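You operate a simulated robot arm through the tools that you are given. There is no shell and no other tool.

The job below is to be done with a simulated robot arm. You get a single attempt, and the scene is never put back.

JOB
Wash the steel part under the tap, turn it off and let the part drip dry on the rack.

Only the result counts: the job must be done as asked and must still hold three seconds after the hand-in. Knocking over, shifting, dropping, spilling or breaking anything else fails it.

ROBOT AND FRAMES
A 7-joint arm with a four-finger gripper, fixed in place. Base frame: the origin is at the foot of the arm, x ahead of it, y to its left, z up; the work surface is at about z = 880. Lengths are in mm, angles in degrees, forces in N, time in s.
Its first joint turns from -69.0 to 172.0 degrees. Payload 3.67 kg.
Tool frame: the origin (TCP) lies between the finger pads and is the grasp point; the fingertips stand 28 mm ahead of it; z points along the fingers, y is the line along which they close. The gripper opens to 112 mm. The gripper's body begins 73 mm behind the TCP.
Orientation is that of the tool frame in the base frame, as [roll, pitch, yaw] about the fixed x, y, z axes, in that order (R = Rz(yaw) Ry(pitch) Rx(roll)). With the fingers straight down and closing along the base's y, the tool's x points along the base's -x, its y along +y and its z along -z.

CONTROLS
- The arm moves only by the tool jog_arm. Its argument "motion" is a list of rows, each a list of 2 entries, a list of its own where there are three numbers: the shift along the tool's x, y, z in mm, then the turn, a rotation vector about the tool's x, y, z in degrees. In form: [[[tx, ty, tz], [wx, wy, wz]], ...]. A call has 1 to 20 rows; each row shifts and turns the commanded pose from where the row before left it, along the tool's axes as they then stand. "claw" is the gripper command, from -1 (shut) to 1 (fully open), values between in proportion, set as the call begins (left out, the last holds). A row lasts 0.2 s, in which the tool goes at most 50 mm and 8.6 degrees; a call with a longer step from one row to the next is refused whole, and so is a gripper value outside its range. A pose out of reach is approached as far as the arm can. The call stops where the force on the tool passes 40 N (or 10 N more than at its start, if that is more) or the arm is blocked; 0.2 s more then pass. The fingers move at their own pace and stop on an object; they squeeze with about 32 N. The grip force told is the motor's: it shows also when the fingers shut on nothing. Time passes only in rows, and 0.2 s behind the last, so rows that do not move let the fingers close. The reply holds the time, the measured pose of the TCP, the force on the tool along the base axes, the opening and the grip force, in the units named above and with some noise, with the torque about the TCP (base axes, N m) and any sound that the robot's microphone picked up, and new pictures: "pictures" is both (left out), scene, wrist or none.
- Cameras (640 x 400 px; columns grow to the right, rows downward): "scene" is fixed at [50.2, -502.6, 1649.7]; the picture's right is [-0.20, -0.98, 0.00], its down [-0.62, 0.13, -0.77] and it looks along [0.76, -0.15, -0.64] (base axes); focal length 269 px, centre (320, 200). "wrist" rides on the gripper at [60, -18, -104] in the tool frame; the picture's right is [0.29, 0.96, 0.00], its down [-0.80, 0.24, -0.55] and it looks along [-0.53, 0.16, 0.83] (tool axes); focal length 234 px, centre (320, 200). There is no depth. A picture from a camera that has moved, and an enlarged one, comes with that camera's place and axes in the base frame and with its lens. The place of the scene camera against the robot may be out by one fixed shift of up to 12 mm in any direction.
- slide_trunk(by): slides the trunk up (or, below 0, down) by that many mm; the arm rides with it, the base frame stays. It gives what a move gives, with no picture.
- zoom(camera, box): a new picture of the part [left, top, right, bottom] of that camera's present view, enlarged. It takes no simulated time.
- sign_off(): hands the job in; it is judged then, once.

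Places have to be worked out from the pictures, the camera data and where the tool is seen. Open the gripper and draw the arm clear of the work before you hand the job in, unless the task says otherwise.

The tools are called after "Emit:" as a command line: name --argument value ..., lists and objects as JSON in quotes. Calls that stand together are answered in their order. jog_arm: Moves the arm, as the interface text tells. Its arguments: {"type":"object","properties":{"motion":{"type":"array"},"claw":{"type":"number"},"pictures":{"type":"string","enum":["both","scene","wrist","none"]}},"required":["motion"]} The other tools are called the same way: slide_trunk (by) slides the trunk up or down; zoom (camera, box) takes an enlarged picture of a part of a camera's view; sign_off () hands the job in.

At the start:

```text
time_s: 0.0
tcp_pos: [704.7, -529.8, 1333.8]
orientation: [180.0, 0.0, 179.9]
force: [-0.4, -0.3, -0.6]
ft_torque: [-0.03, 0.01, -0.01]
opening: 112.0
gripper_force: 0.1
trunk travel left (down, up): [-775.0, 65.0]
```

scene: 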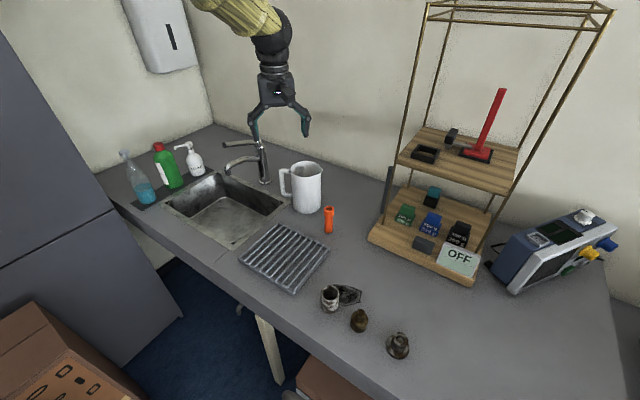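
wrist: 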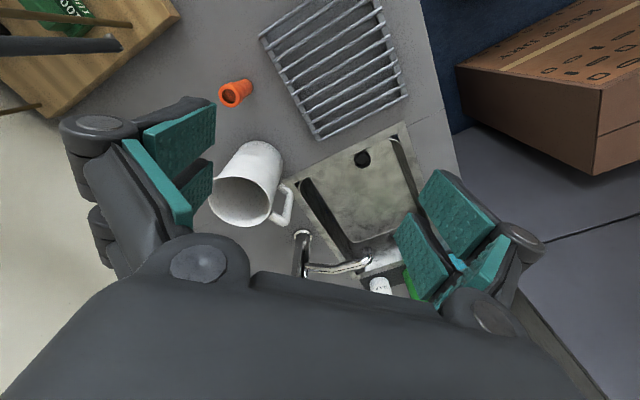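

I'll start by looking closely at the scene: the parts near the front edge, the tap, and the rack.

Emit:
zoom --camera "scene" --box '[300, 260, 440, 370]'

Emit:
zoom --camera "scene" --box '[160, 120, 340, 250]'

Emit:
zoom --camera "scene" --box '[370, 100, 540, 290]'

Emit:
zoom --camera "wrist" --box '[200, 60, 460, 310]'

```text
3.64 times, centred on (370, 315) of scene
camera zoom: at [50.2, -502.6, 1649.7], right [-0.2, -0.98, 0.0], down [-0.62, 0.13, -0.77], along [0.76, -0.15, -0.64], focal length 979 px, centre (138, -218)
```

zoom: 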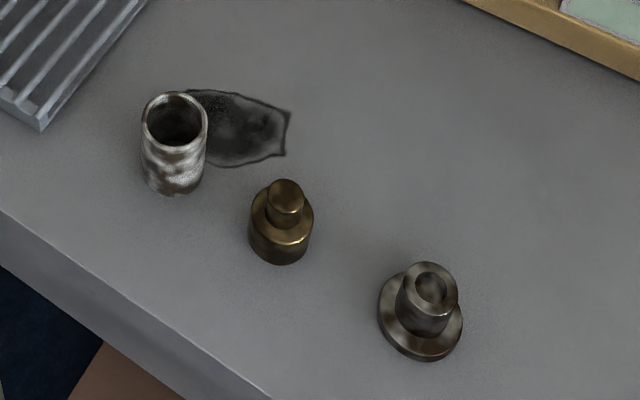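

```text
3.08 times, centred on (250, 185) of scene
camera zoom: at [50.2, -502.6, 1649.7], right [-0.2, -0.98, 0.0], down [-0.62, 0.13, -0.77], along [0.76, -0.15, -0.64], focal length 828 px, centre (535, 246)
```

zoom: 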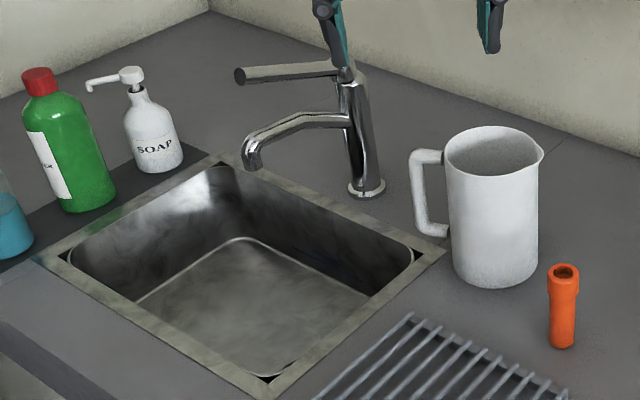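

```text
2.11 times, centred on (455, 195) of scene
camera zoom: at [50.2, -502.6, 1649.7], right [-0.2, -0.98, 0.0], down [-0.62, 0.13, -0.77], along [0.76, -0.15, -0.64], focal length 567 px, centre (36, 210)
```

zoom: 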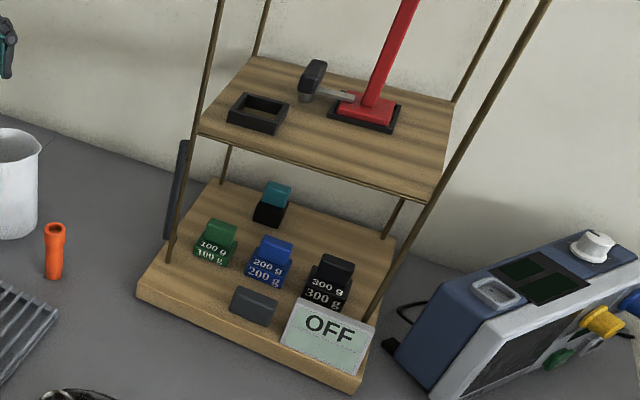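

```text
1.60 times, centred on (330, 185) of wrist
camera zoom: at [643.3, -548.2, 1438.3], right [-0.29, 0.96, 0.0], down [0.8, 0.24, 0.55], along [0.53, 0.16, -0.83], focal length 375 px, centre (304, 224)
```

zoom: 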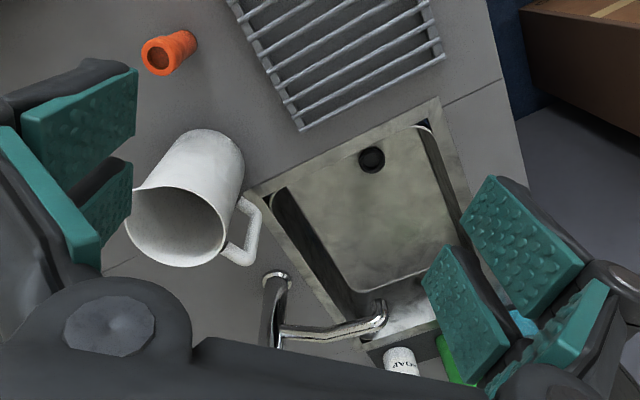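

The candidates for "the steel part" are three dirty parts near the front edge: a bright hollow cylinder, a brass-coloured plug, and a grey flanged bush. I'm moving the arm back toward the base, high and clear, so the wrist camera can look closely at all three.

Emit:
jog_arm --motion '[[[37, 1, 14], [0, 0, 0]], [[37, 1, 14], [0, 0, 0]], [[37, 1, 14], [0, 0, 0]], [[37, 1, 14], [0, 0, 0]], [[37, 1, 14], [0, 0, 0]], [[37, 1, 14], [0, 0, 0]], [[37, 1, 14], [0, 0, 0]], [[37, 1, 14], [0, 0, 0]], [[37, 1, 14], [0, 0, 0]], [[37, 1, 14], [0, 0, 0]]]' --pictures "both"

```text
time_s: 2.2
tcp_pos: [334.3, -519.4, 1195.0]
orientation: [179.9, 0.1, -179.9]
force: [-0.7, 0.3, -0.4]
ft_torque: [-0.01, 0.0, -0.04]
opening: 112.1
gripper_force: 0.1
trunk travel left (down, up): [-775.0, 65.0]
camera wrist: at [272.5, -537.5, 1299.3], right [-0.29, 0.96, 0.0], down [0.8, 0.24, 0.55], along [0.53, 0.16, -0.83], focal length 234 px, centre (320, 200)
```

scene: 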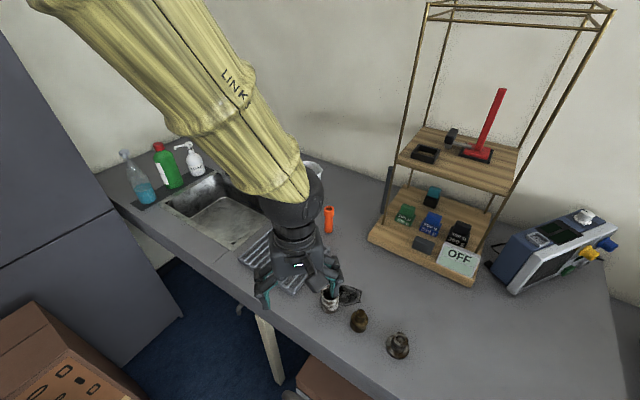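
wrist: 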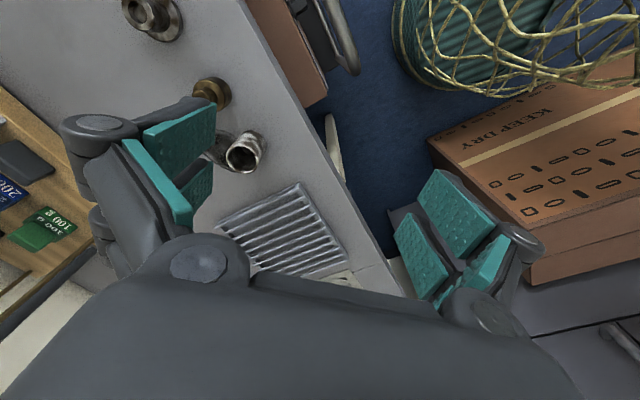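

The parts show at the wrist view's upper left. I rotate the tool about its axis so the camera looks toward −y over the parts.

Emit:
jog_arm --motion '[[[0, 0, 4], [0, 0, 8.2]], [[0, 0, 4], [0, 0, 8.2]], [[0, 0, 4], [0, 0, 8.2]], [[0, 0, 4], [0, 0, 8.2]], [[0, 0, 4], [0, 0, 8.2]], [[0, 0, 4], [0, 0, 8.2]], [[0, 0, 4], [0, 0, 8.2]], [[0, 0, 4], [0, 0, 8.2]], [[0, 0, 4], [0, 0, 8.2]], [[0, 0, 4], [0, 0, 8.2]], [[0, 0, 4], [0, 0, 8.0]]]' --pictures "both"

```text
time_s: 4.6
tcp_pos: [335.7, -520.6, 1149.4]
orientation: [179.9, 0.0, 89.9]
force: [0.6, 0.3, -0.6]
ft_torque: [0.0, 0.01, -0.03]
opening: 111.9
gripper_force: 0.1
trunk travel left (down, up): [-775.0, 65.0]
camera wrist: at [315.8, -460.7, 1254.2], right [0.96, 0.29, 0.0], down [0.24, -0.8, 0.55], along [0.16, -0.53, -0.83], focal length 234 px, centre (320, 200)
```

scene: 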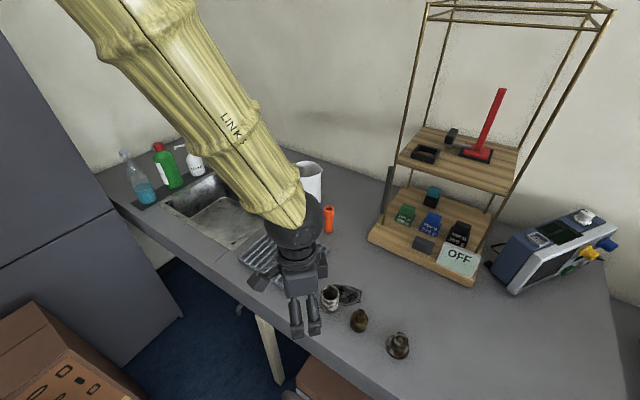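
wrist: 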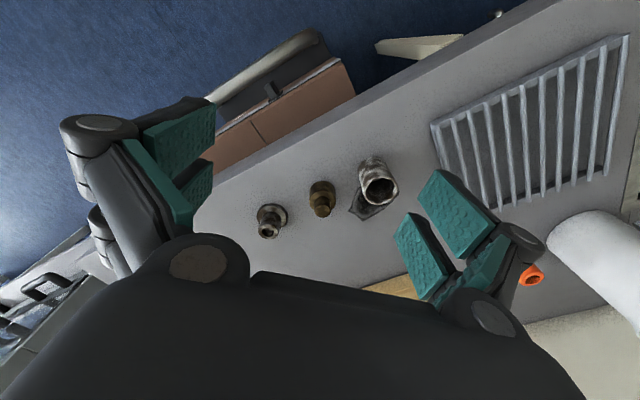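

Emit:
zoom --camera "wrist" --box '[240, 140, 410, 250]'

Emit:
zoom --camera "scene" --box '[310, 275, 420, 365]'

```text
3.64 times, centred on (325, 195) of wrist
camera zoom: at [315.8, -460.7, 1254.2], right [0.96, 0.29, 0.0], down [0.24, -0.8, 0.55], along [0.16, -0.53, -0.83], focal length 852 px, centre (302, 218)
```

zoom: 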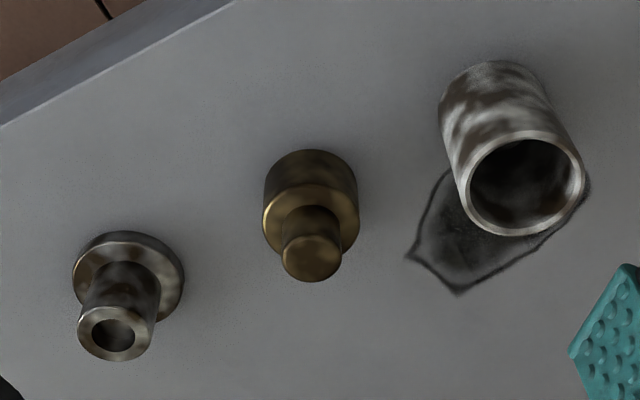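

```text
4.44 times, centred on (365, 320) of scene
camera zoom: at [50.2, -502.6, 1649.7], right [-0.2, -0.98, 0.0], down [-0.62, 0.13, -0.77], along [0.76, -0.15, -0.64], focal length 1196 px, centre (120, -333)
```

zoom: 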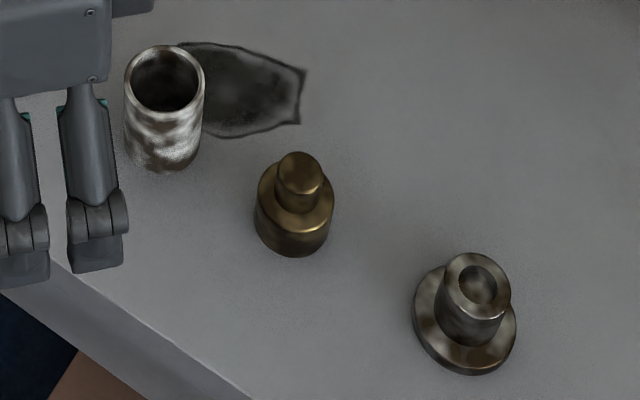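

Three parts differ in tone, so I zoom in further on each to tell their metals apart.

Emit:
zoom --camera "wrist" --box '[345, 148, 409, 188]'

Emit:
zoom --camera "wrist" --box '[245, 200, 309, 240]'

Emit:
zoom --camera "wrist" --box '[290, 178, 354, 218]'

Emit:
zoom --camera "scene" --box '[315, 280, 363, 310]'

Emit:
zoom --camera "scene" --box '[375, 330, 423, 360]'

```text
10.00 times, centred on (377, 168) of wrist
camera zoom: at [315.8, -460.7, 1254.2], right [0.96, 0.29, 0.0], down [0.24, -0.8, 0.55], along [0.16, -0.53, -0.83], focal length 2342 px, centre (-250, 520)
```

zoom: 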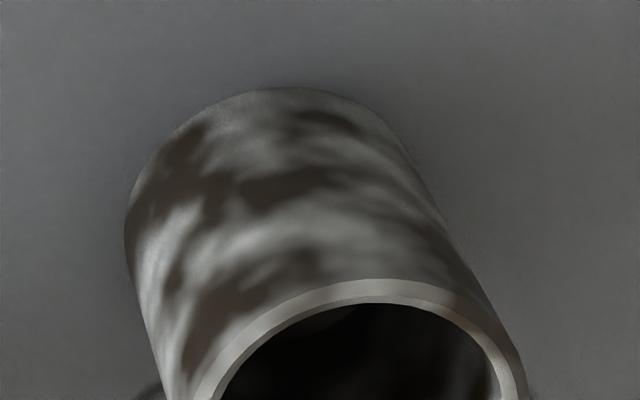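

```text
10.00 times, centred on (277, 220) of wrist
camera zoom: at [315.8, -460.7, 1254.2], right [0.96, 0.29, 0.0], down [0.24, -0.8, 0.55], along [0.16, -0.53, -0.83], focal length 2342 px, centre (750, 0)
```

zoom: 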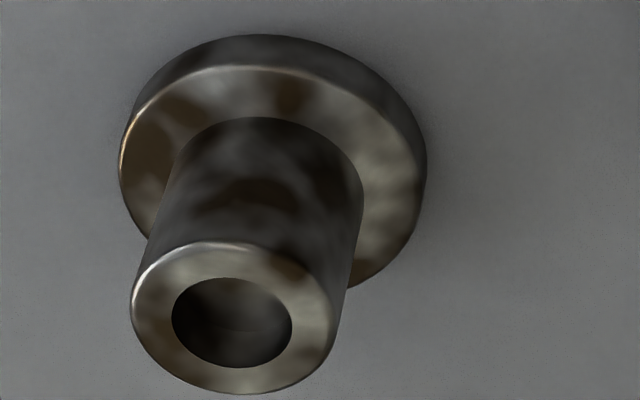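

```text
10.00 times, centred on (322, 198) of wrist
camera zoom: at [315.8, -460.7, 1254.2], right [0.96, 0.29, 0.0], down [0.24, -0.8, 0.55], along [0.16, -0.53, -0.83], focal length 2342 px, centre (300, 220)
```

zoom: 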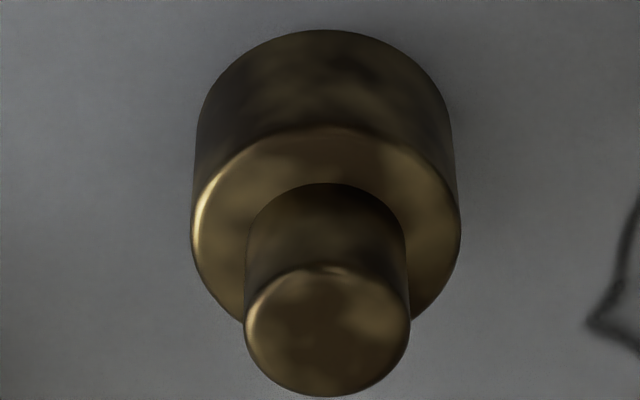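

```text
13.33 times, centred on (339, 295) of scene
camera zoom: at [50.2, -502.6, 1649.7], right [-0.2, -0.98, 0.0], down [-0.62, 0.13, -0.77], along [0.76, -0.15, -0.64], focal length 3589 px, centre (67, -1067)
```

zoom: 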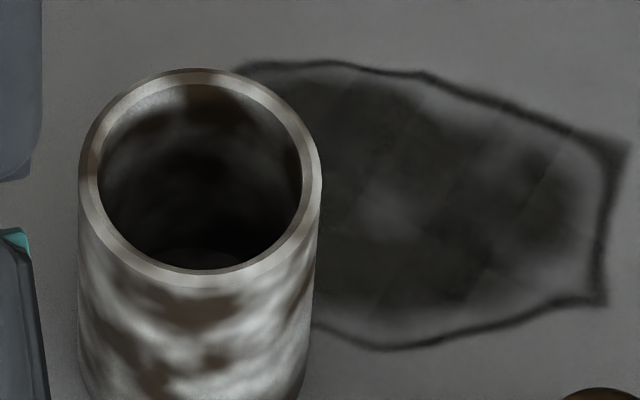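

```text
13.33 times, centred on (399, 345) of scene
camera zoom: at [50.2, -502.6, 1649.7], right [-0.2, -0.98, 0.0], down [-0.62, 0.13, -0.77], along [0.76, -0.15, -0.64], focal length 3589 px, centre (-733, -1733)
```

zoom: 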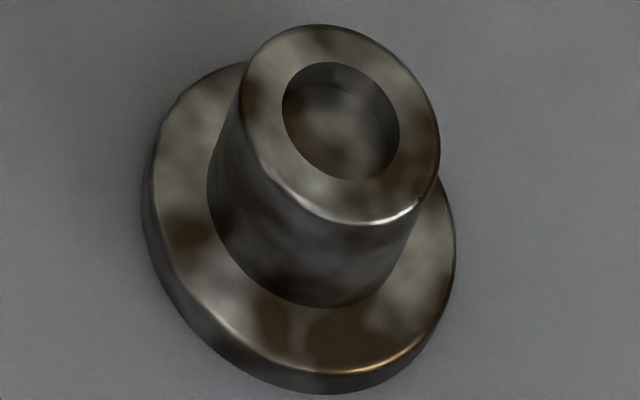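

The flanged bush at about (302, −760) looks like grimy steel: it has metallic highlights on grey, while the plug is brass and the hollow cup is duller and whiter. Before touching anything I'll study the tap, so I lift and swing toward it with the tool at a safe height.

Emit:
jog_arm --motion '[[[0, 0, -40], [0, 0, 0]], [[0, 10, -40], [0, 0, -5]], [[19, 36, -20], [0, 0, 0]], [[19, 36, -20], [0, 0, 0]], [[19, 36, -20], [0, 0, 0]], [[19, 36, -10], [0, 0, 0]], [[19, 36, -10], [0, 0, 0]], [[19, 36, -10], [0, 0, 0]], [[19, 36, -10], [0, 0, 0]], [[19, 36, 0], [0, 0, 0]], [[19, 36, 0], [0, 0, 0]], [[0, 0, 0], [0, 0, -8.2]], [[0, 0, 0], [0, 0, -8.2]], [[0, 0, 0], [0, 0, -8.2]], [[0, 0, 0], [0, 0, -8.2]], [[0, 0, 0], [0, 0, -8.2]], [[0, 0, 0], [0, 0, -8.2]], [[0, 0, 0], [0, 0, -8.2]], [[0, 0, 0], [0, 0, -7.6]]]' --pictures "both"

```text
time_s: 8.6
tcp_pos: [652.3, -321.2, 1330.4]
orientation: [180.0, 0.0, 160.0]
force: [0.4, 0.1, -0.1]
ft_torque: [-0.02, -0.02, 0.0]
opening: 111.9
gripper_force: 0.1
trunk travel left (down, up): [-775.0, 65.0]
camera wrist: at [588.7, -318.8, 1433.6], right [0.05, 1.0, 0.0], down [0.83, -0.05, 0.55], along [0.55, -0.03, -0.83], focal length 234 px, centre (320, 200)
```

scene: 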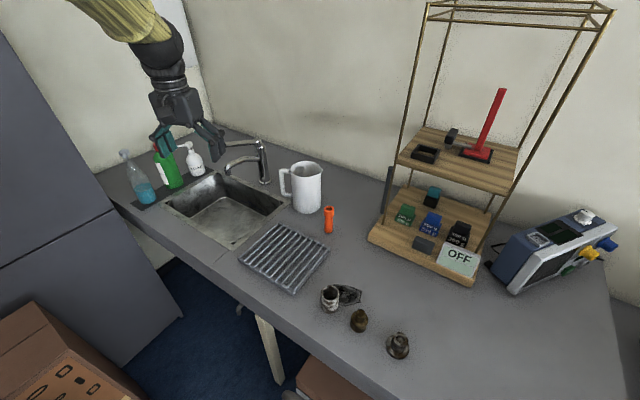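
wrist: 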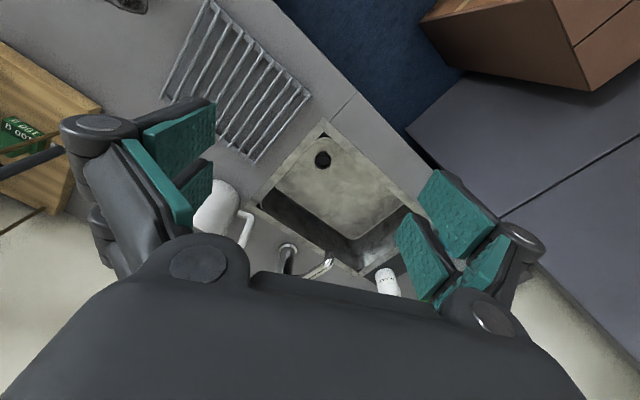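

Tilting the fingers forward about 33° about the TCP lets the wrist camera look at the tap and its lever.

Emit:
jog_arm --motion '[[[0, 0, 0], [0, -8.3, 0]], [[0, 0, 0], [0, -8.3, 0]], [[0, 0, 0], [0, -8.3, 0]], [[0, 0, 0], [0, -8.3, 0]]]' --pictures "both"

```text
time_s: 9.6
tcp_pos: [651.9, -318.1, 1331.2]
orientation: [-179.6, 33.4, 160.2]
force: [0.4, 0.6, -0.6]
ft_torque: [-0.07, 0.01, -0.03]
opening: 111.9
gripper_force: 0.1
trunk travel left (down, up): [-775.0, 65.0]
camera wrist: at [544.4, -298.3, 1385.8], right [0.1, 0.98, -0.16], down [0.42, 0.11, 0.9], along [0.9, -0.16, -0.4], focal length 234 px, centre (320, 200)
```

scene: 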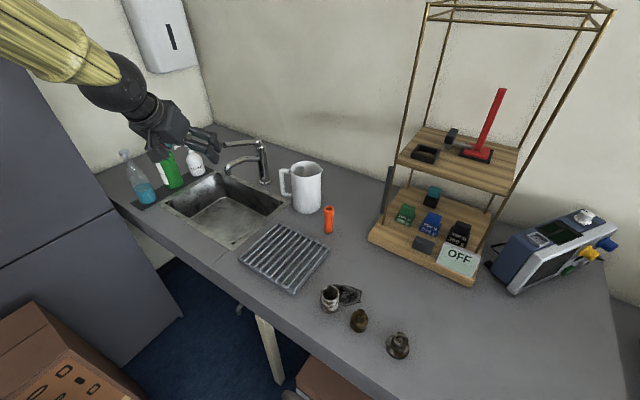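
wrist: 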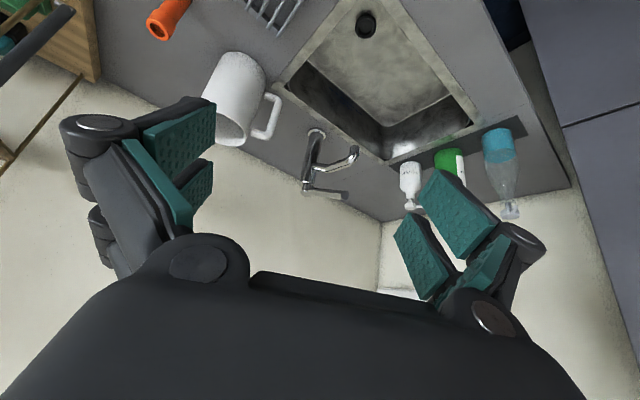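

Emit:
zoom --camera "wrist" --box '[280, 115, 376, 210]'

Emit:
zoom --camera "scene" --box '[210, 130, 290, 195]'

```text
4.21 times, centred on (328, 162) of wrist
camera zoom: at [544.4, -298.3, 1385.8], right [0.1, 0.98, -0.16], down [0.42, 0.11, 0.9], along [0.9, -0.16, -0.4], focal length 986 px, centre (286, 358)
```

zoom: 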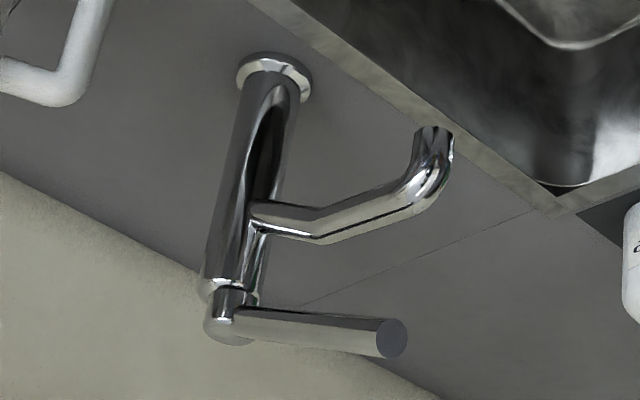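

```text
6.15 times, centred on (250, 162) of scene
camera zoom: at [50.2, -502.6, 1649.7], right [-0.2, -0.98, 0.0], down [-0.62, 0.13, -0.77], along [0.76, -0.15, -0.64], focal length 1656 px, centre (751, 431)
```

zoom: 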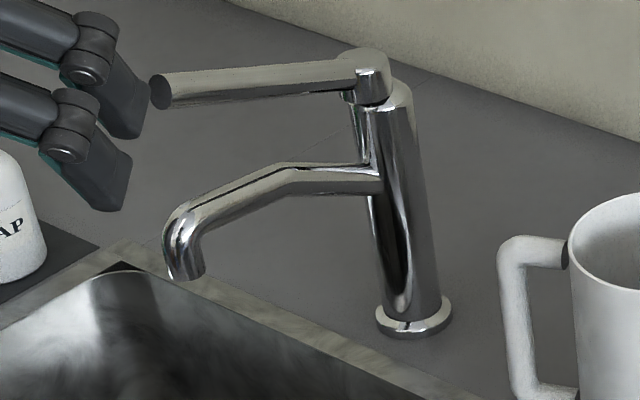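

Emit:
zoom --camera "wrist" --box '[300, 170, 348, 200]'

Emit:
zoom --camera "scene" --box '[226, 132, 274, 162]'

Emit:
zoom --camera "wrist" --box '[200, 0, 520, 220]'

```text
13.33 times, centred on (324, 185) of wrist
camera zoom: at [544.4, -298.3, 1385.8], right [0.1, 0.98, -0.16], down [0.42, 0.11, 0.9], along [0.9, -0.16, -0.4], focal length 3122 px, centre (267, 400)
```

zoom: 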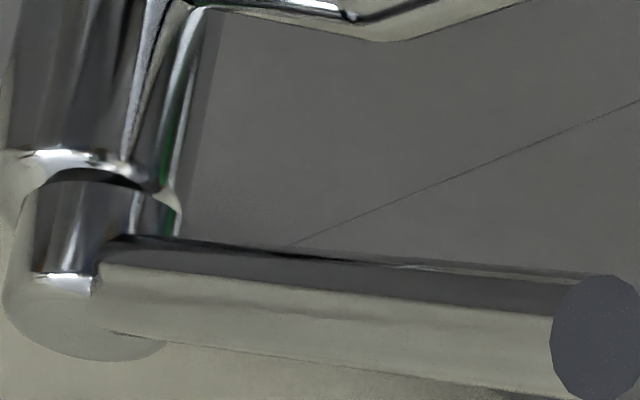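

```text
13.33 times, centred on (250, 147) of scene
camera zoom: at [50.2, -502.6, 1649.7], right [-0.2, -0.98, 0.0], down [-0.62, 0.13, -0.77], along [0.76, -0.15, -0.64], focal length 3589 px, centre (1253, 907)
```

zoom: 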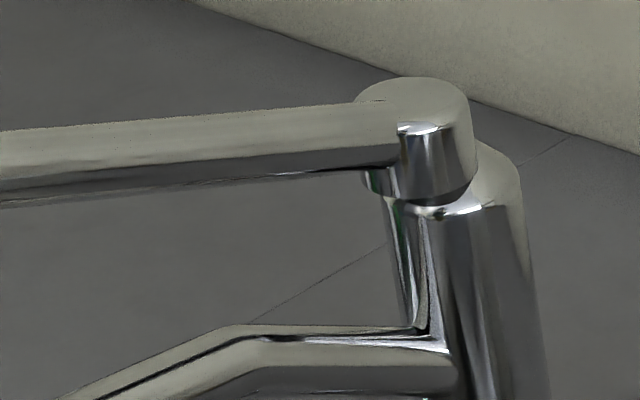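

```text
1.82 times, centred on (360, 110) of wrist
camera zoom: at [544.4, -298.3, 1385.8], right [0.1, 0.98, -0.16], down [0.42, 0.11, 0.9], along [0.9, -0.16, -0.4], focal length 426 px, centre (247, 364)
```

zoom: 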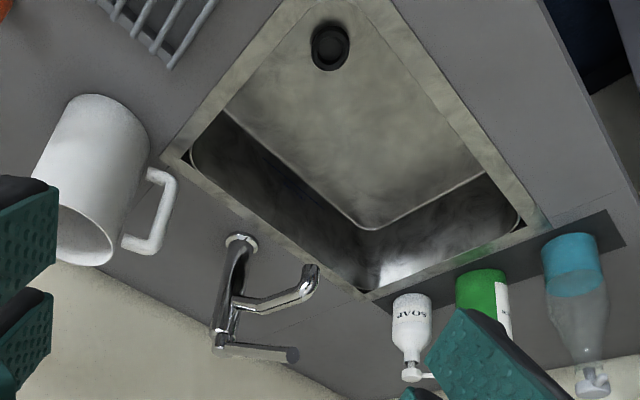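

Combining both views, I judge the spout outlet at about (1009, −317, 1028) and the lever at the tap top, running from the hinge (1151, −448, 1093) to a tip near (1021, −327, 1150). I bring the tool to near-horizontal, facing the tap, to check reach and get a better view.

Emit:
jog_arm --motion '[[[0, 0, 0], [0, -7.8, 0]], [[0, 0, 0], [0, -7.8, 0]], [[0, 0, 0], [0, -7.8, 0]], [[0, 0, 0], [0, -7.8, 0]], [[0, 0, 0], [0, -7.8, 0]], [[0, 0, 0], [0, -7.8, 0]], [[10, 0, 30], [0, 0, 0]], [[20, 0, 30], [0, 0, 0]], [[20, 0, 30], [0, 0, 0]]]' --pictures "both"

```text
time_s: 11.6
tcp_pos: [699.5, -413.4, 1266.5]
orientation: [155.6, 64.3, 136.7]
force: [-0.4, -0.7, -1.5]
ft_torque: [0.01, 0.05, 0.0]
opening: 112.0
gripper_force: 0.0
out of reach, approached as far as the arm can: row 2, 3, 6, 7, 8, 9
trunk travel left (down, up): [-775.0, 65.0]
stopped in row 9: the arm was blocked; the commanded pose is now the measured one
camera wrist: at [581.6, -384.5, 1250.9], right [0.25, 0.96, -0.09], down [-0.15, 0.13, 0.98], along [0.96, -0.23, 0.18], focal length 234 px, centre (320, 200)
```

scene: 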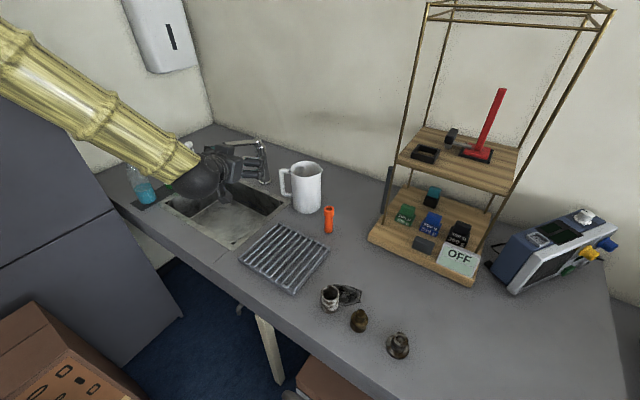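
wrist: 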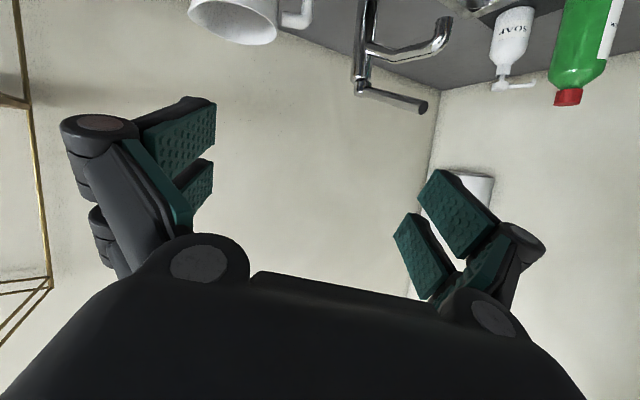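

The arm could not hold that pose this close in, but the view is useful: the lever and spout are seen nearly side-on, so I zoom there.

Emit:
zoom --camera "wrist" --box '[340, 0, 460, 120]'

```text
3.33 times, centred on (400, 60) of wrist
camera zoom: at [581.6, -384.5, 1250.9], right [0.25, 0.96, -0.09], down [-0.15, 0.13, 0.98], along [0.96, -0.23, 0.18], focal length 781 px, centre (53, 667)
```

zoom: 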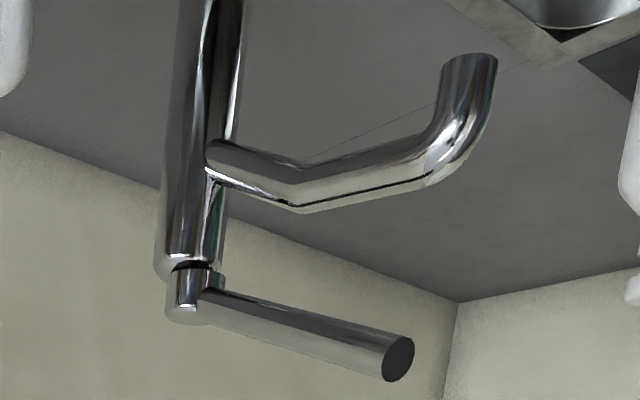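

The lever tip is confirmed near (1025, −327, 1153) and the outlet near (1003, −317, 1030). The shoulder seems too high for a horizontal tool, so I lower the trunk a little while staying well clear of everything.

Emit:
slide_trunk --by -100

```text
time_s: 13.0
tcp_pos: [699.3, -410.4, 1169.3]
orientation: [155.5, 64.5, 136.7]
force: [-0.3, -0.6, -0.5]
ft_torque: [-0.04, 0.01, -0.02]
opening: 112.0
gripper_force: 0.0
trunk travel left (down, up): [-675.0, 165.0]
```

Emit:
jog_arm --motion '[[[-32.9, 6.2, 1.9], [0, 0, 0]], [[-32.9, 6.2, 1.9], [0, 0, 0]], [[-32.9, 6.2, 1.9], [0, 0, 0]], [[-32.9, 6.2, 1.9], [0, 0, 0]], [[-32.9, 6.2, 1.9], [0, 0, 0]]]' --pictures "scene"

```text
time_s: 14.4
tcp_pos: [752.6, -488.3, 1286.9]
orientation: [147.4, 59.2, 125.7]
force: [-0.5, -0.2, -0.1]
ft_torque: [0.03, -0.07, 0.0]
opening: 112.1
gripper_force: 0.0
trunk travel left (down, up): [-675.0, 165.0]
stopped in row 5: the arm was blocked; the commanded pose is now the measured one
```

scene: 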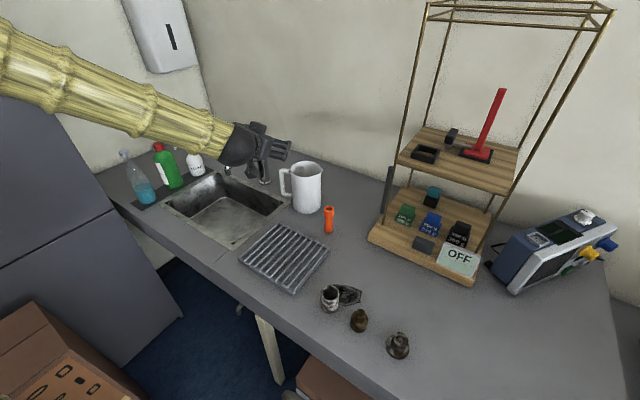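

The wrist joint ran to a limit there. I rotate back toward a mostly downward tool to regain a well-conditioned posture before lowering the trunk.

Emit:
jog_arm --motion '[[[0, 0, 0], [1.42, 7.3, -2.52]], [[0, 0, 0], [1.42, 7.3, -2.52]], [[0, 0, 0], [1.42, 7.3, -2.52]], [[0, 0, 0], [1.42, 7.3, -2.52]], [[0, 0, 0], [1.42, 7.3, -2.52]], [[0, 0, 0], [1.42, 7.3, -2.52]]]' --pictures "scene"

```text
time_s: 15.8
tcp_pos: [752.8, -484.7, 1286.8]
orientation: [-179.6, 19.9, 160.3]
force: [1.1, 0.2, -0.3]
ft_torque: [0.02, 0.06, 0.0]
opening: 111.8
gripper_force: 0.1
trunk travel left (down, up): [-675.0, 165.0]
```

scene: 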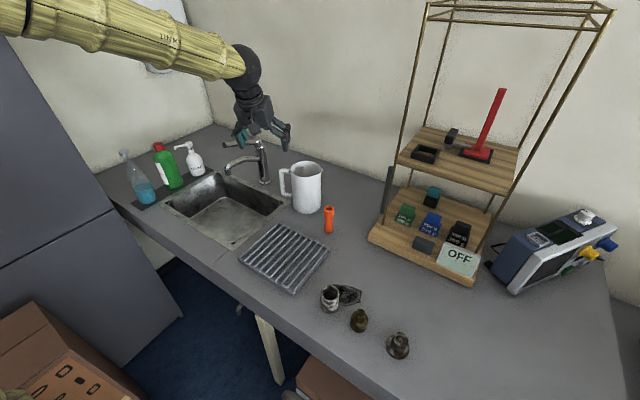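

Posture is healthy again. I'll lower the trunk in stages, raising the tool between them so it stays high above the counter.

Emit:
slide_trunk --by -130

Emit:
jog_arm --motion '[[[-11, 0, -35], [0, 0, 0]], [[-11, 0, -35], [0, 0, 0]], [[-11, 0, -35], [0, 0, 0]], [[-11, 0, -35], [0, 0, 0]]]' --pictures "scene"

```text
time_s: 17.3
tcp_pos: [752.7, -485.3, 1156.8]
orientation: [-179.7, 20.2, 160.2]
force: [0.0, -0.5, 0.5]
ft_torque: [0.01, 0.0, -0.02]
opening: 112.1
gripper_force: 0.1
trunk travel left (down, up): [-545.0, 295.0]
```

```text
time_s: 18.3
tcp_pos: [744.2, -479.4, 1305.9]
orientation: [-179.8, 20.1, 160.2]
force: [-0.2, 0.7, 0.2]
ft_torque: [0.0, 0.02, 0.0]
opening: 111.9
gripper_force: 0.1
trunk travel left (down, up): [-545.0, 295.0]
```

scene: 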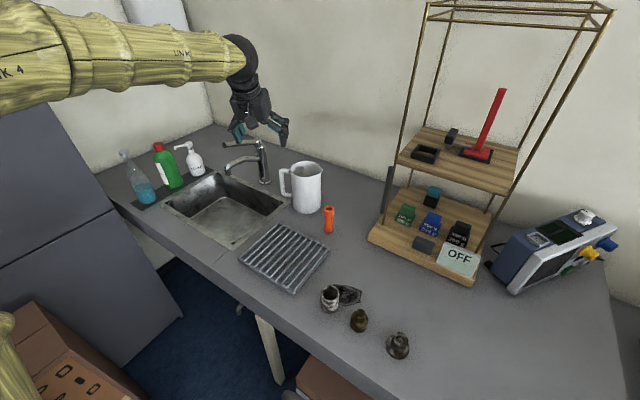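

Emit:
jog_arm --motion '[[[-16.9, 38.5, 6.1], [0, 0, 0]], [[-16.9, 38.5, 6.1], [0, 0, 0]], [[-16.9, 38.5, 6.1], [0, 0, 0]], [[-16.9, 38.5, 6.1], [0, 0, 0]], [[0, 0, 0], [0, -8, 0]], [[0, 0, 0], [0, -8, 0]], [[0, 0, 0], [0, -8, 0]], [[0, 0, 0], [0, -8, 0]], [[0, 0, 0], [0, -8, 0]], [[0, 0, 0], [0, -8, 0]]]' --pictures "both"

```text
time_s: 20.5
tcp_pos: [867.3, -361.3, 1304.9]
orientation: [-179.3, 68.2, 160.7]
force: [-0.3, -0.1, -0.2]
ft_torque: [-0.03, -0.02, 0.0]
opening: 112.0
gripper_force: 0.2
trunk travel left (down, up): [-545.0, 295.0]
camera wrist: at [748.2, -338.0, 1287.3], right [0.22, 0.94, -0.27], down [-0.12, 0.3, 0.94], along [0.97, -0.18, 0.18], focal length 234 px, centre (320, 200)
```

scene: 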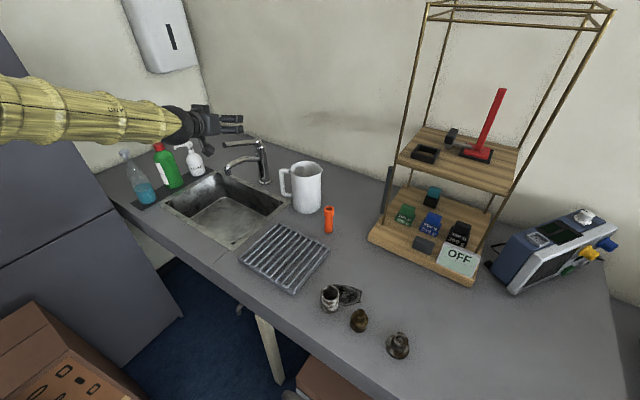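
wrist: 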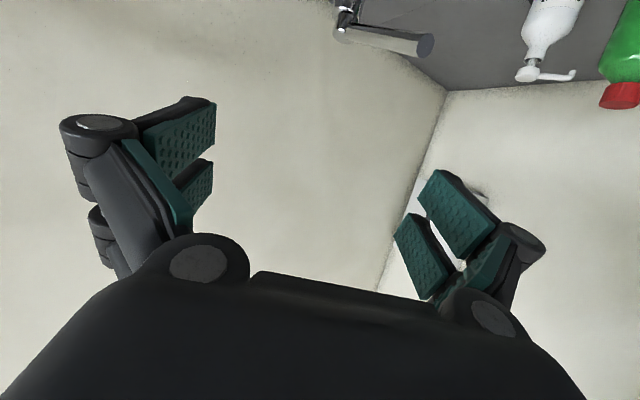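

With the trunk lowered, a near-horizontal tool works here. I roll the gripper 90° so the fingers sit one above the other and can straddle the lever like a fork.

Emit:
jog_arm --motion '[[[0, 0, 0], [0, 0, 8.2]], [[0, 0, 0], [0, 0, 8.2]], [[0, 0, 0], [0, 0, 8.2]], [[0, 0, 0], [0, 0, 8.2]], [[0, 0, 0], [0, 0, 8.2]], [[0, 0, 0], [0, 0, 8.2]], [[0, 0, 0], [0, 0, 8.2]], [[0, 0, 0], [0, 0, 8.2]], [[0, 0, 0], [0, 0, 8.2]], [[0, 0, 0], [0, 0, 8.2]], [[0, 0, 0], [0, 0, 8.0]]]' --pictures "both"

```text
time_s: 22.9
tcp_pos: [866.2, -361.5, 1303.2]
orientation: [111.9, 0.1, 70.2]
force: [0.4, 0.2, -0.2]
ft_torque: [0.01, 0.0, -0.01]
opening: 112.1
gripper_force: 0.0
trunk travel left (down, up): [-545.0, 295.0]
camera wrist: at [788.9, -270.9, 1326.0], right [0.43, 0.15, 0.89], down [-0.67, -0.6, 0.43], along [0.6, -0.78, -0.16], focal length 234 px, centre (320, 200)
```

scene: 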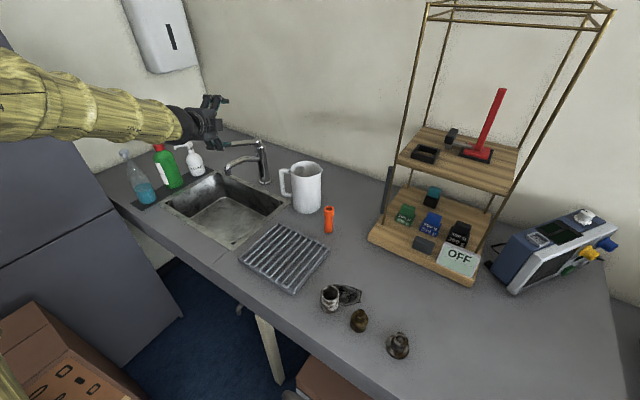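
wrist: 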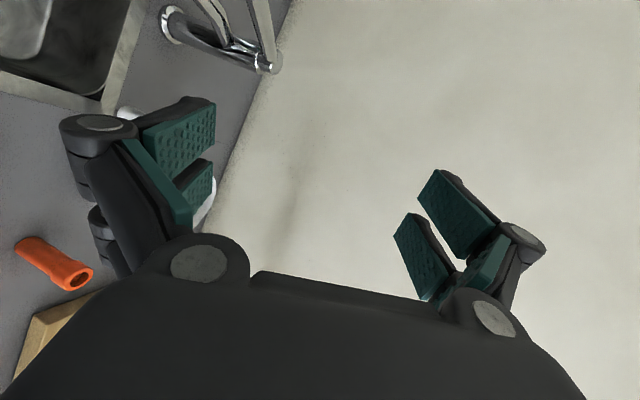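

Tool axes are now known: it points forward and 22° down, with the fingers spread near-vertically and lying in the same plane as the lever. I move to a pre-approach point about 150 mm short of the lever.

Emit:
jog_arm --motion '[[[24.7, -29.4, 20.6], [0, 0, 0]], [[24.7, -29.4, 20.6], [0, 0, 0]], [[24.7, -29.4, 20.6], [0, 0, 0]]]' --pictures "both"

```text
time_s: 23.7
tcp_pos: [918.5, -302.0, 1193.0]
orientation: [112.1, 0.3, 70.1]
force: [0.1, 0.6, 0.3]
ft_torque: [-0.02, -0.03, -0.02]
opening: 112.0
gripper_force: 0.0
trunk travel left (down, up): [-545.0, 295.0]
camera wrist: at [840.9, -210.5, 1215.2], right [0.44, 0.15, 0.89], down [-0.67, -0.6, 0.43], along [0.6, -0.78, -0.16], focal length 234 px, centre (320, 200)
```

scene: 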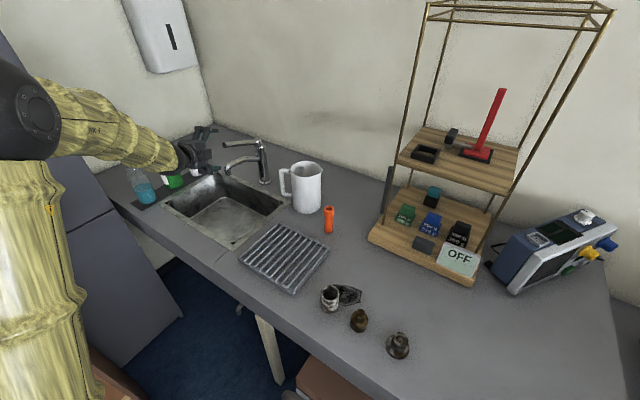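
wrist: 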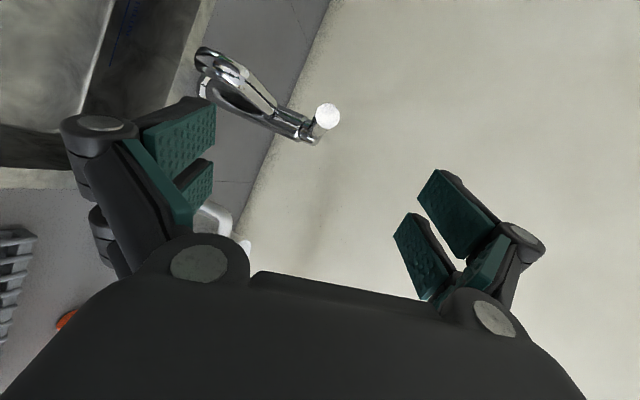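

The lever tip appears at (326,116) in the wrist view, within 3 mm of my estimate. I advance along the tool axis to straddle the lever.

Emit:
jog_arm --motion '[[[0, 1, 35], [0, 0, 0]], [[0, 1, 35], [0, 0, 0]], [[1, 1, 35], [0, 0, 0]], [[0, 1, 33], [0, 0, 0]]]' --pictures "both"

```text
time_s: 24.7
tcp_pos: [1037.7, -344.3, 1149.6]
orientation: [111.9, 0.3, 70.2]
force: [0.6, 0.7, 0.4]
ft_torque: [0.0, 0.02, 0.01]
opening: 112.2
gripper_force: 0.1
trunk travel left (down, up): [-545.0, 295.0]
camera wrist: at [960.3, -254.0, 1171.6], right [0.44, 0.15, 0.89], down [-0.67, -0.6, 0.43], along [0.6, -0.78, -0.16], focal length 234 px, centre (320, 200)
```

scene: 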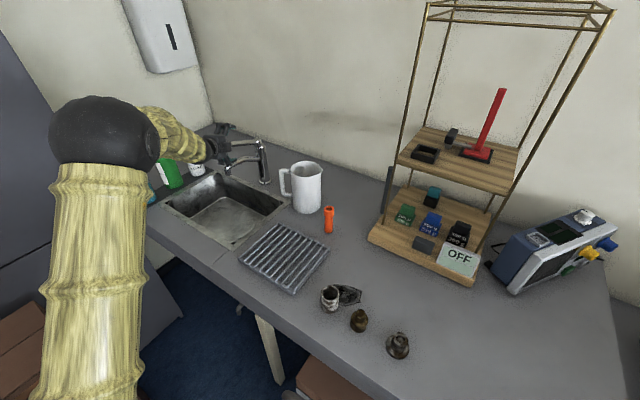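
wrist: 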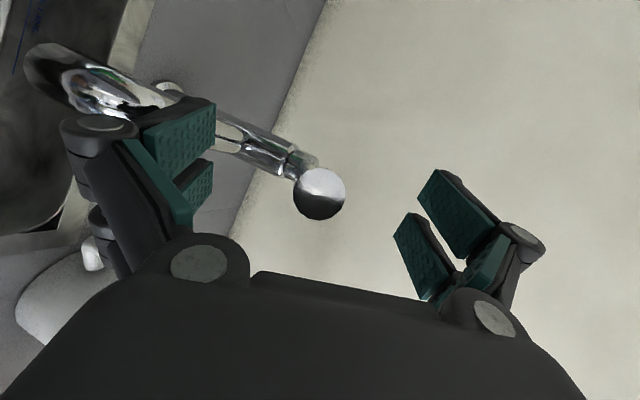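

The lever lies centred between the fingers with no contact. I partly close to about 45 mm around it.

Emit:
jog_arm --motion '[[[0, 0, 0], [0, 0, 0]], [[0, 0, 0], [0, 0, 0]]]' --claw -0.2 --pictures "both"

Emit:
zoom --camera "scene" --box '[200, 115, 290, 195]'

```text
time_s: 25.3
tcp_pos: [1036.7, -343.6, 1150.6]
orientation: [111.9, 0.3, 70.1]
force: [-0.3, 0.2, 0.1]
ft_torque: [-0.02, 0.01, -0.01]
opening: 44.8
gripper_force: 0.1
trunk travel left (down, up): [-545.0, 295.0]
camera wrist: at [959.1, -253.0, 1172.6], right [0.43, 0.15, 0.89], down [-0.67, -0.6, 0.43], along [0.6, -0.78, -0.16], focal length 234 px, centre (320, 200)
```

scene: 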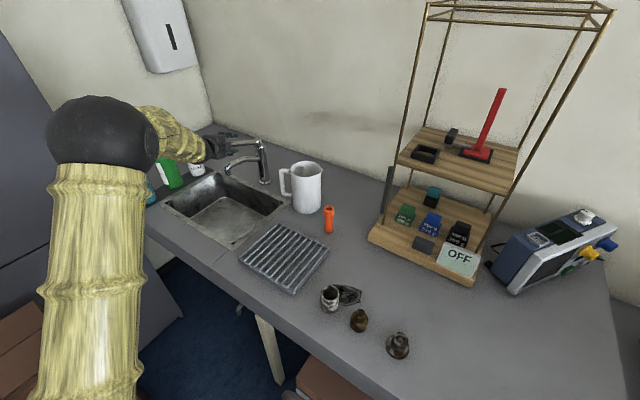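
wrist: 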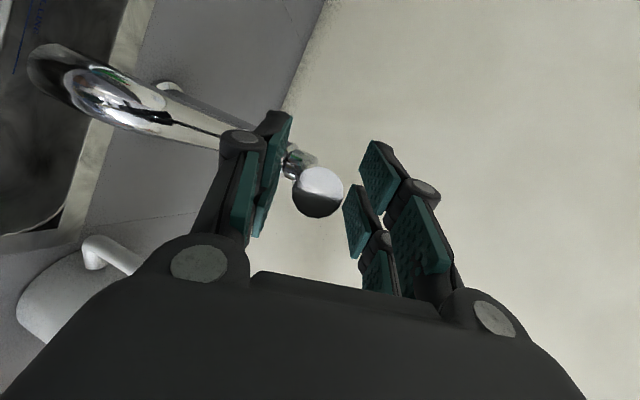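

```text
5.00 times, centred on (245, 155) of scene
camera zoom: at [50.2, -502.6, 1649.7], right [-0.2, -0.98, 0.0], down [-0.62, 0.13, -0.77], along [0.76, -0.15, -0.64], focal length 1346 px, centre (695, 425)
```

zoom: 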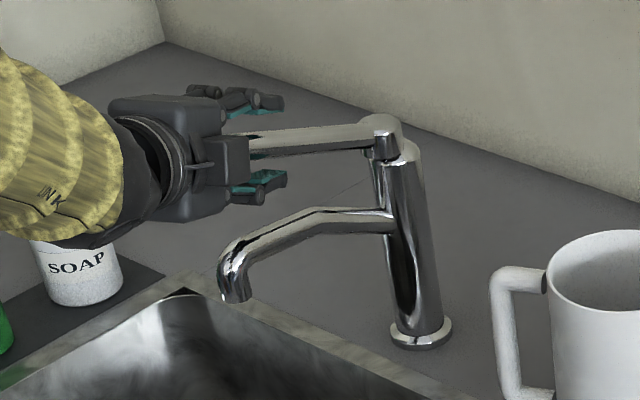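

The fork is around the lever with about 12 mm clearance either side. I lift gently to see whether raising opens the tap; the force stop guards me.

Emit:
jog_arm --motion '[[[0, 6, 0], [0, 0, 0]], [[0, 6, 0], [0, 0, 0]], [[0, 5, 0], [0, 0, 0]], [[0, 5, 0], [0, 0, 0]], [[0, 5, 0], [0, 0, 0]]]' --pictures "both"

Emit:
zoom --camera "scene" --box '[200, 115, 290, 195]'

```text
time_s: 26.5
tcp_pos: [1047.0, -349.1, 1174.9]
orientation: [111.9, 0.3, 70.1]
force: [-0.8, 0.2, -2.0]
ft_torque: [0.01, 0.06, -0.02]
opening: 46.0
gripper_force: 0.7
trunk travel left (down, up): [-545.0, 295.0]
camera wrist: at [968.8, -256.7, 1197.4], right [0.44, 0.15, 0.89], down [-0.67, -0.6, 0.43], along [0.6, -0.78, -0.16], focal length 234 px, centre (320, 200)
```

scene: 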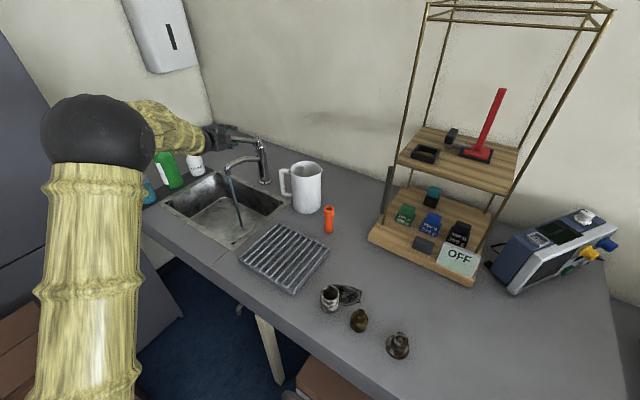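
wrist: 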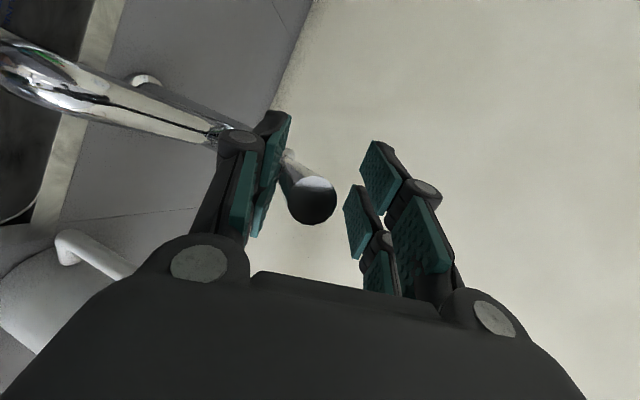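

```text
5.00 times, centred on (245, 155) of scene
camera zoom: at [50.2, -502.6, 1649.7], right [-0.2, -0.98, 0.0], down [-0.62, 0.13, -0.77], along [0.76, -0.15, -0.64], focal length 1346 px, centre (695, 425)
```

zoom: 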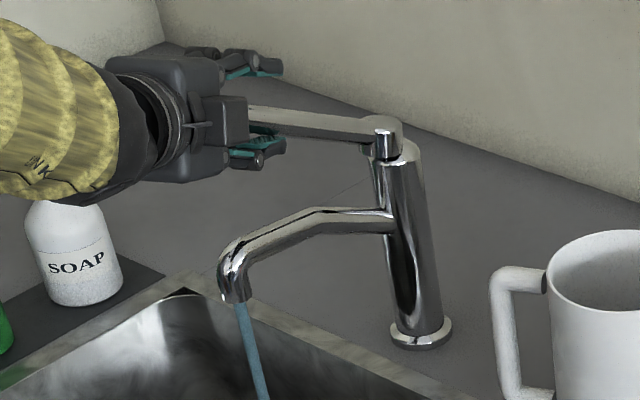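

Raising the lever opens the tap: a stream now runs from the spout, with only about 2 N on the tool. I lift slightly more for a solid flow and check for sound.

Emit:
jog_arm --motion '[[[0, 6, 0], [0, 0, 0]], [[0, 6, 0], [0, 0, 0]]]' --pictures "both"

Emit:
zoom --camera "scene" --box '[180, 115, 300, 250]'

```text
time_s: 27.1
tcp_pos: [1049.7, -347.8, 1186.8]
orientation: [112.0, 0.3, 70.1]
force: [-1.9, -0.5, -0.7]
ft_torque: [0.03, 0.04, -0.05]
opening: 45.6
gripper_force: 1.0
trunk travel left (down, up): [-545.0, 295.0]
camera wrist: at [972.8, -257.5, 1209.4], right [0.43, 0.15, 0.89], down [-0.67, -0.6, 0.43], along [0.6, -0.78, -0.16], focal length 234 px, centre (320, 200)
```

scene: 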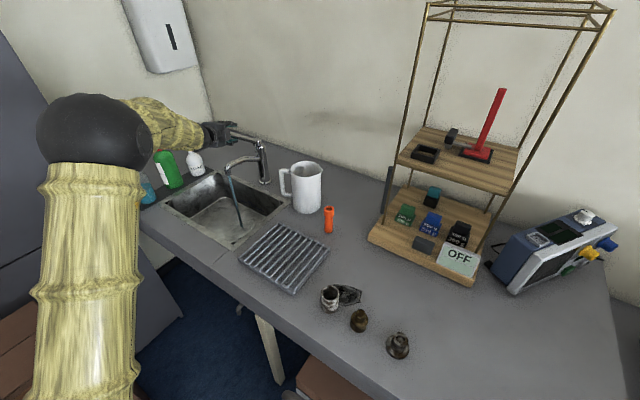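
wrist: 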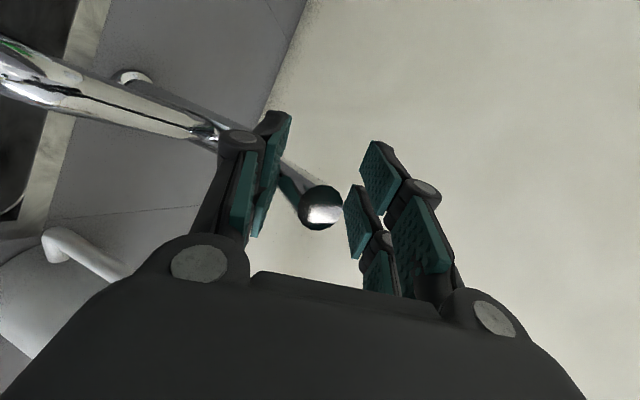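

```text
2.96 times, centred on (240, 182) of scene
camera zoom: at [50.2, -502.6, 1649.7], right [-0.2, -0.98, 0.0], down [-0.62, 0.13, -0.77], along [0.76, -0.15, -0.64], focal length 798 px, centre (557, 252)
```

zoom: 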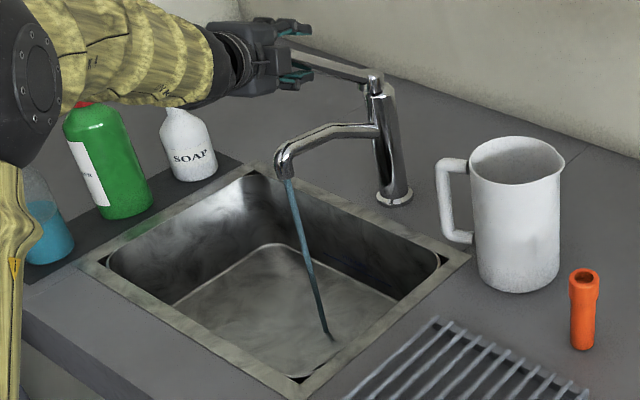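

The stream runs vertically from the outlet into the sink. I open the fingers off the lever and back straight out, checking that the lever stays up and the water keeps running.

Emit:
jog_arm --motion '[[[0, 0, 0], [0, 0, 0]], [[0, 0, 0], [0, 0, 0]], [[0, 0, -30], [0, 0, 0]], [[0, 0, -40], [0, 0, 0]], [[0, 0, -40], [0, 0, 0]], [[0, 0, -40], [0, 0, 0]]]' --claw 1 --pictures "both"

Emit:
zoom --camera "scene" --box '[180, 115, 300, 250]'

```text
time_s: 28.5
tcp_pos: [917.2, -300.4, 1246.3]
orientation: [111.8, 0.3, 70.2]
force: [0.5, 0.5, 0.5]
ft_torque: [0.02, 0.01, 0.01]
opening: 112.1
gripper_force: 0.1
trunk travel left (down, up): [-545.0, 295.0]
camera wrist: at [839.4, -209.1, 1268.0], right [0.43, 0.15, 0.89], down [-0.67, -0.6, 0.43], along [0.6, -0.78, -0.16], focal length 234 px, centre (320, 200)
```

scene: 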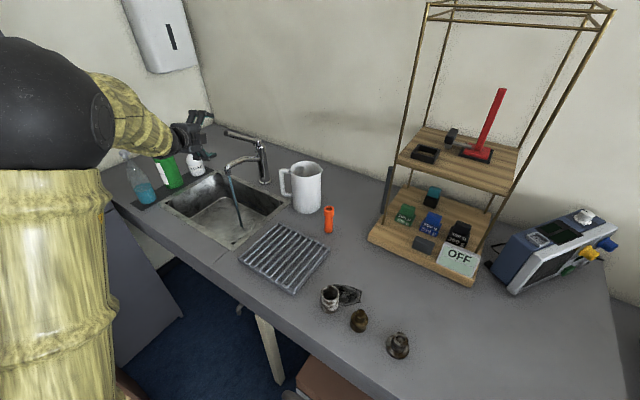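
wrist: 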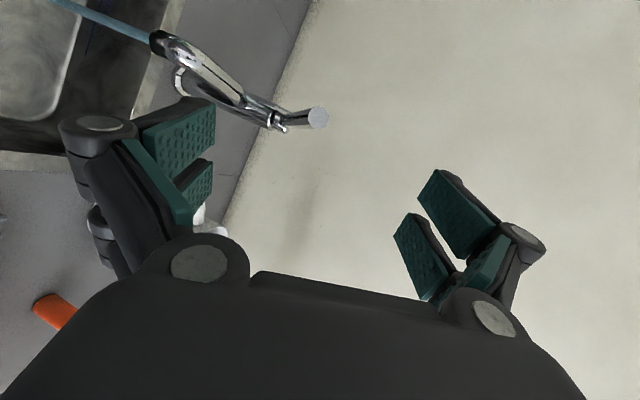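

```text
2.96 times, centred on (240, 182) of scene
camera zoom: at [50.2, -502.6, 1649.7], right [-0.2, -0.98, 0.0], down [-0.62, 0.13, -0.77], along [0.76, -0.15, -0.64], focal length 798 px, centre (557, 252)
```

zoom: 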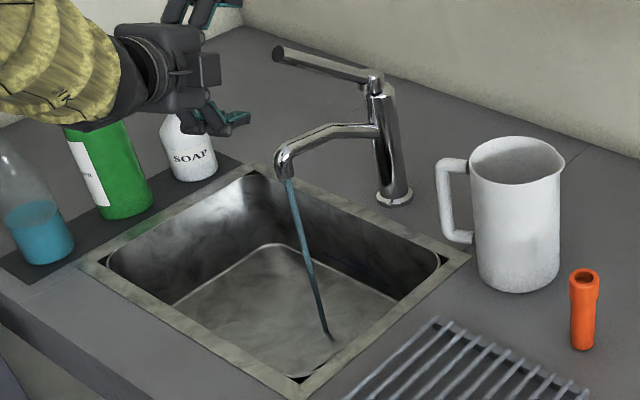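

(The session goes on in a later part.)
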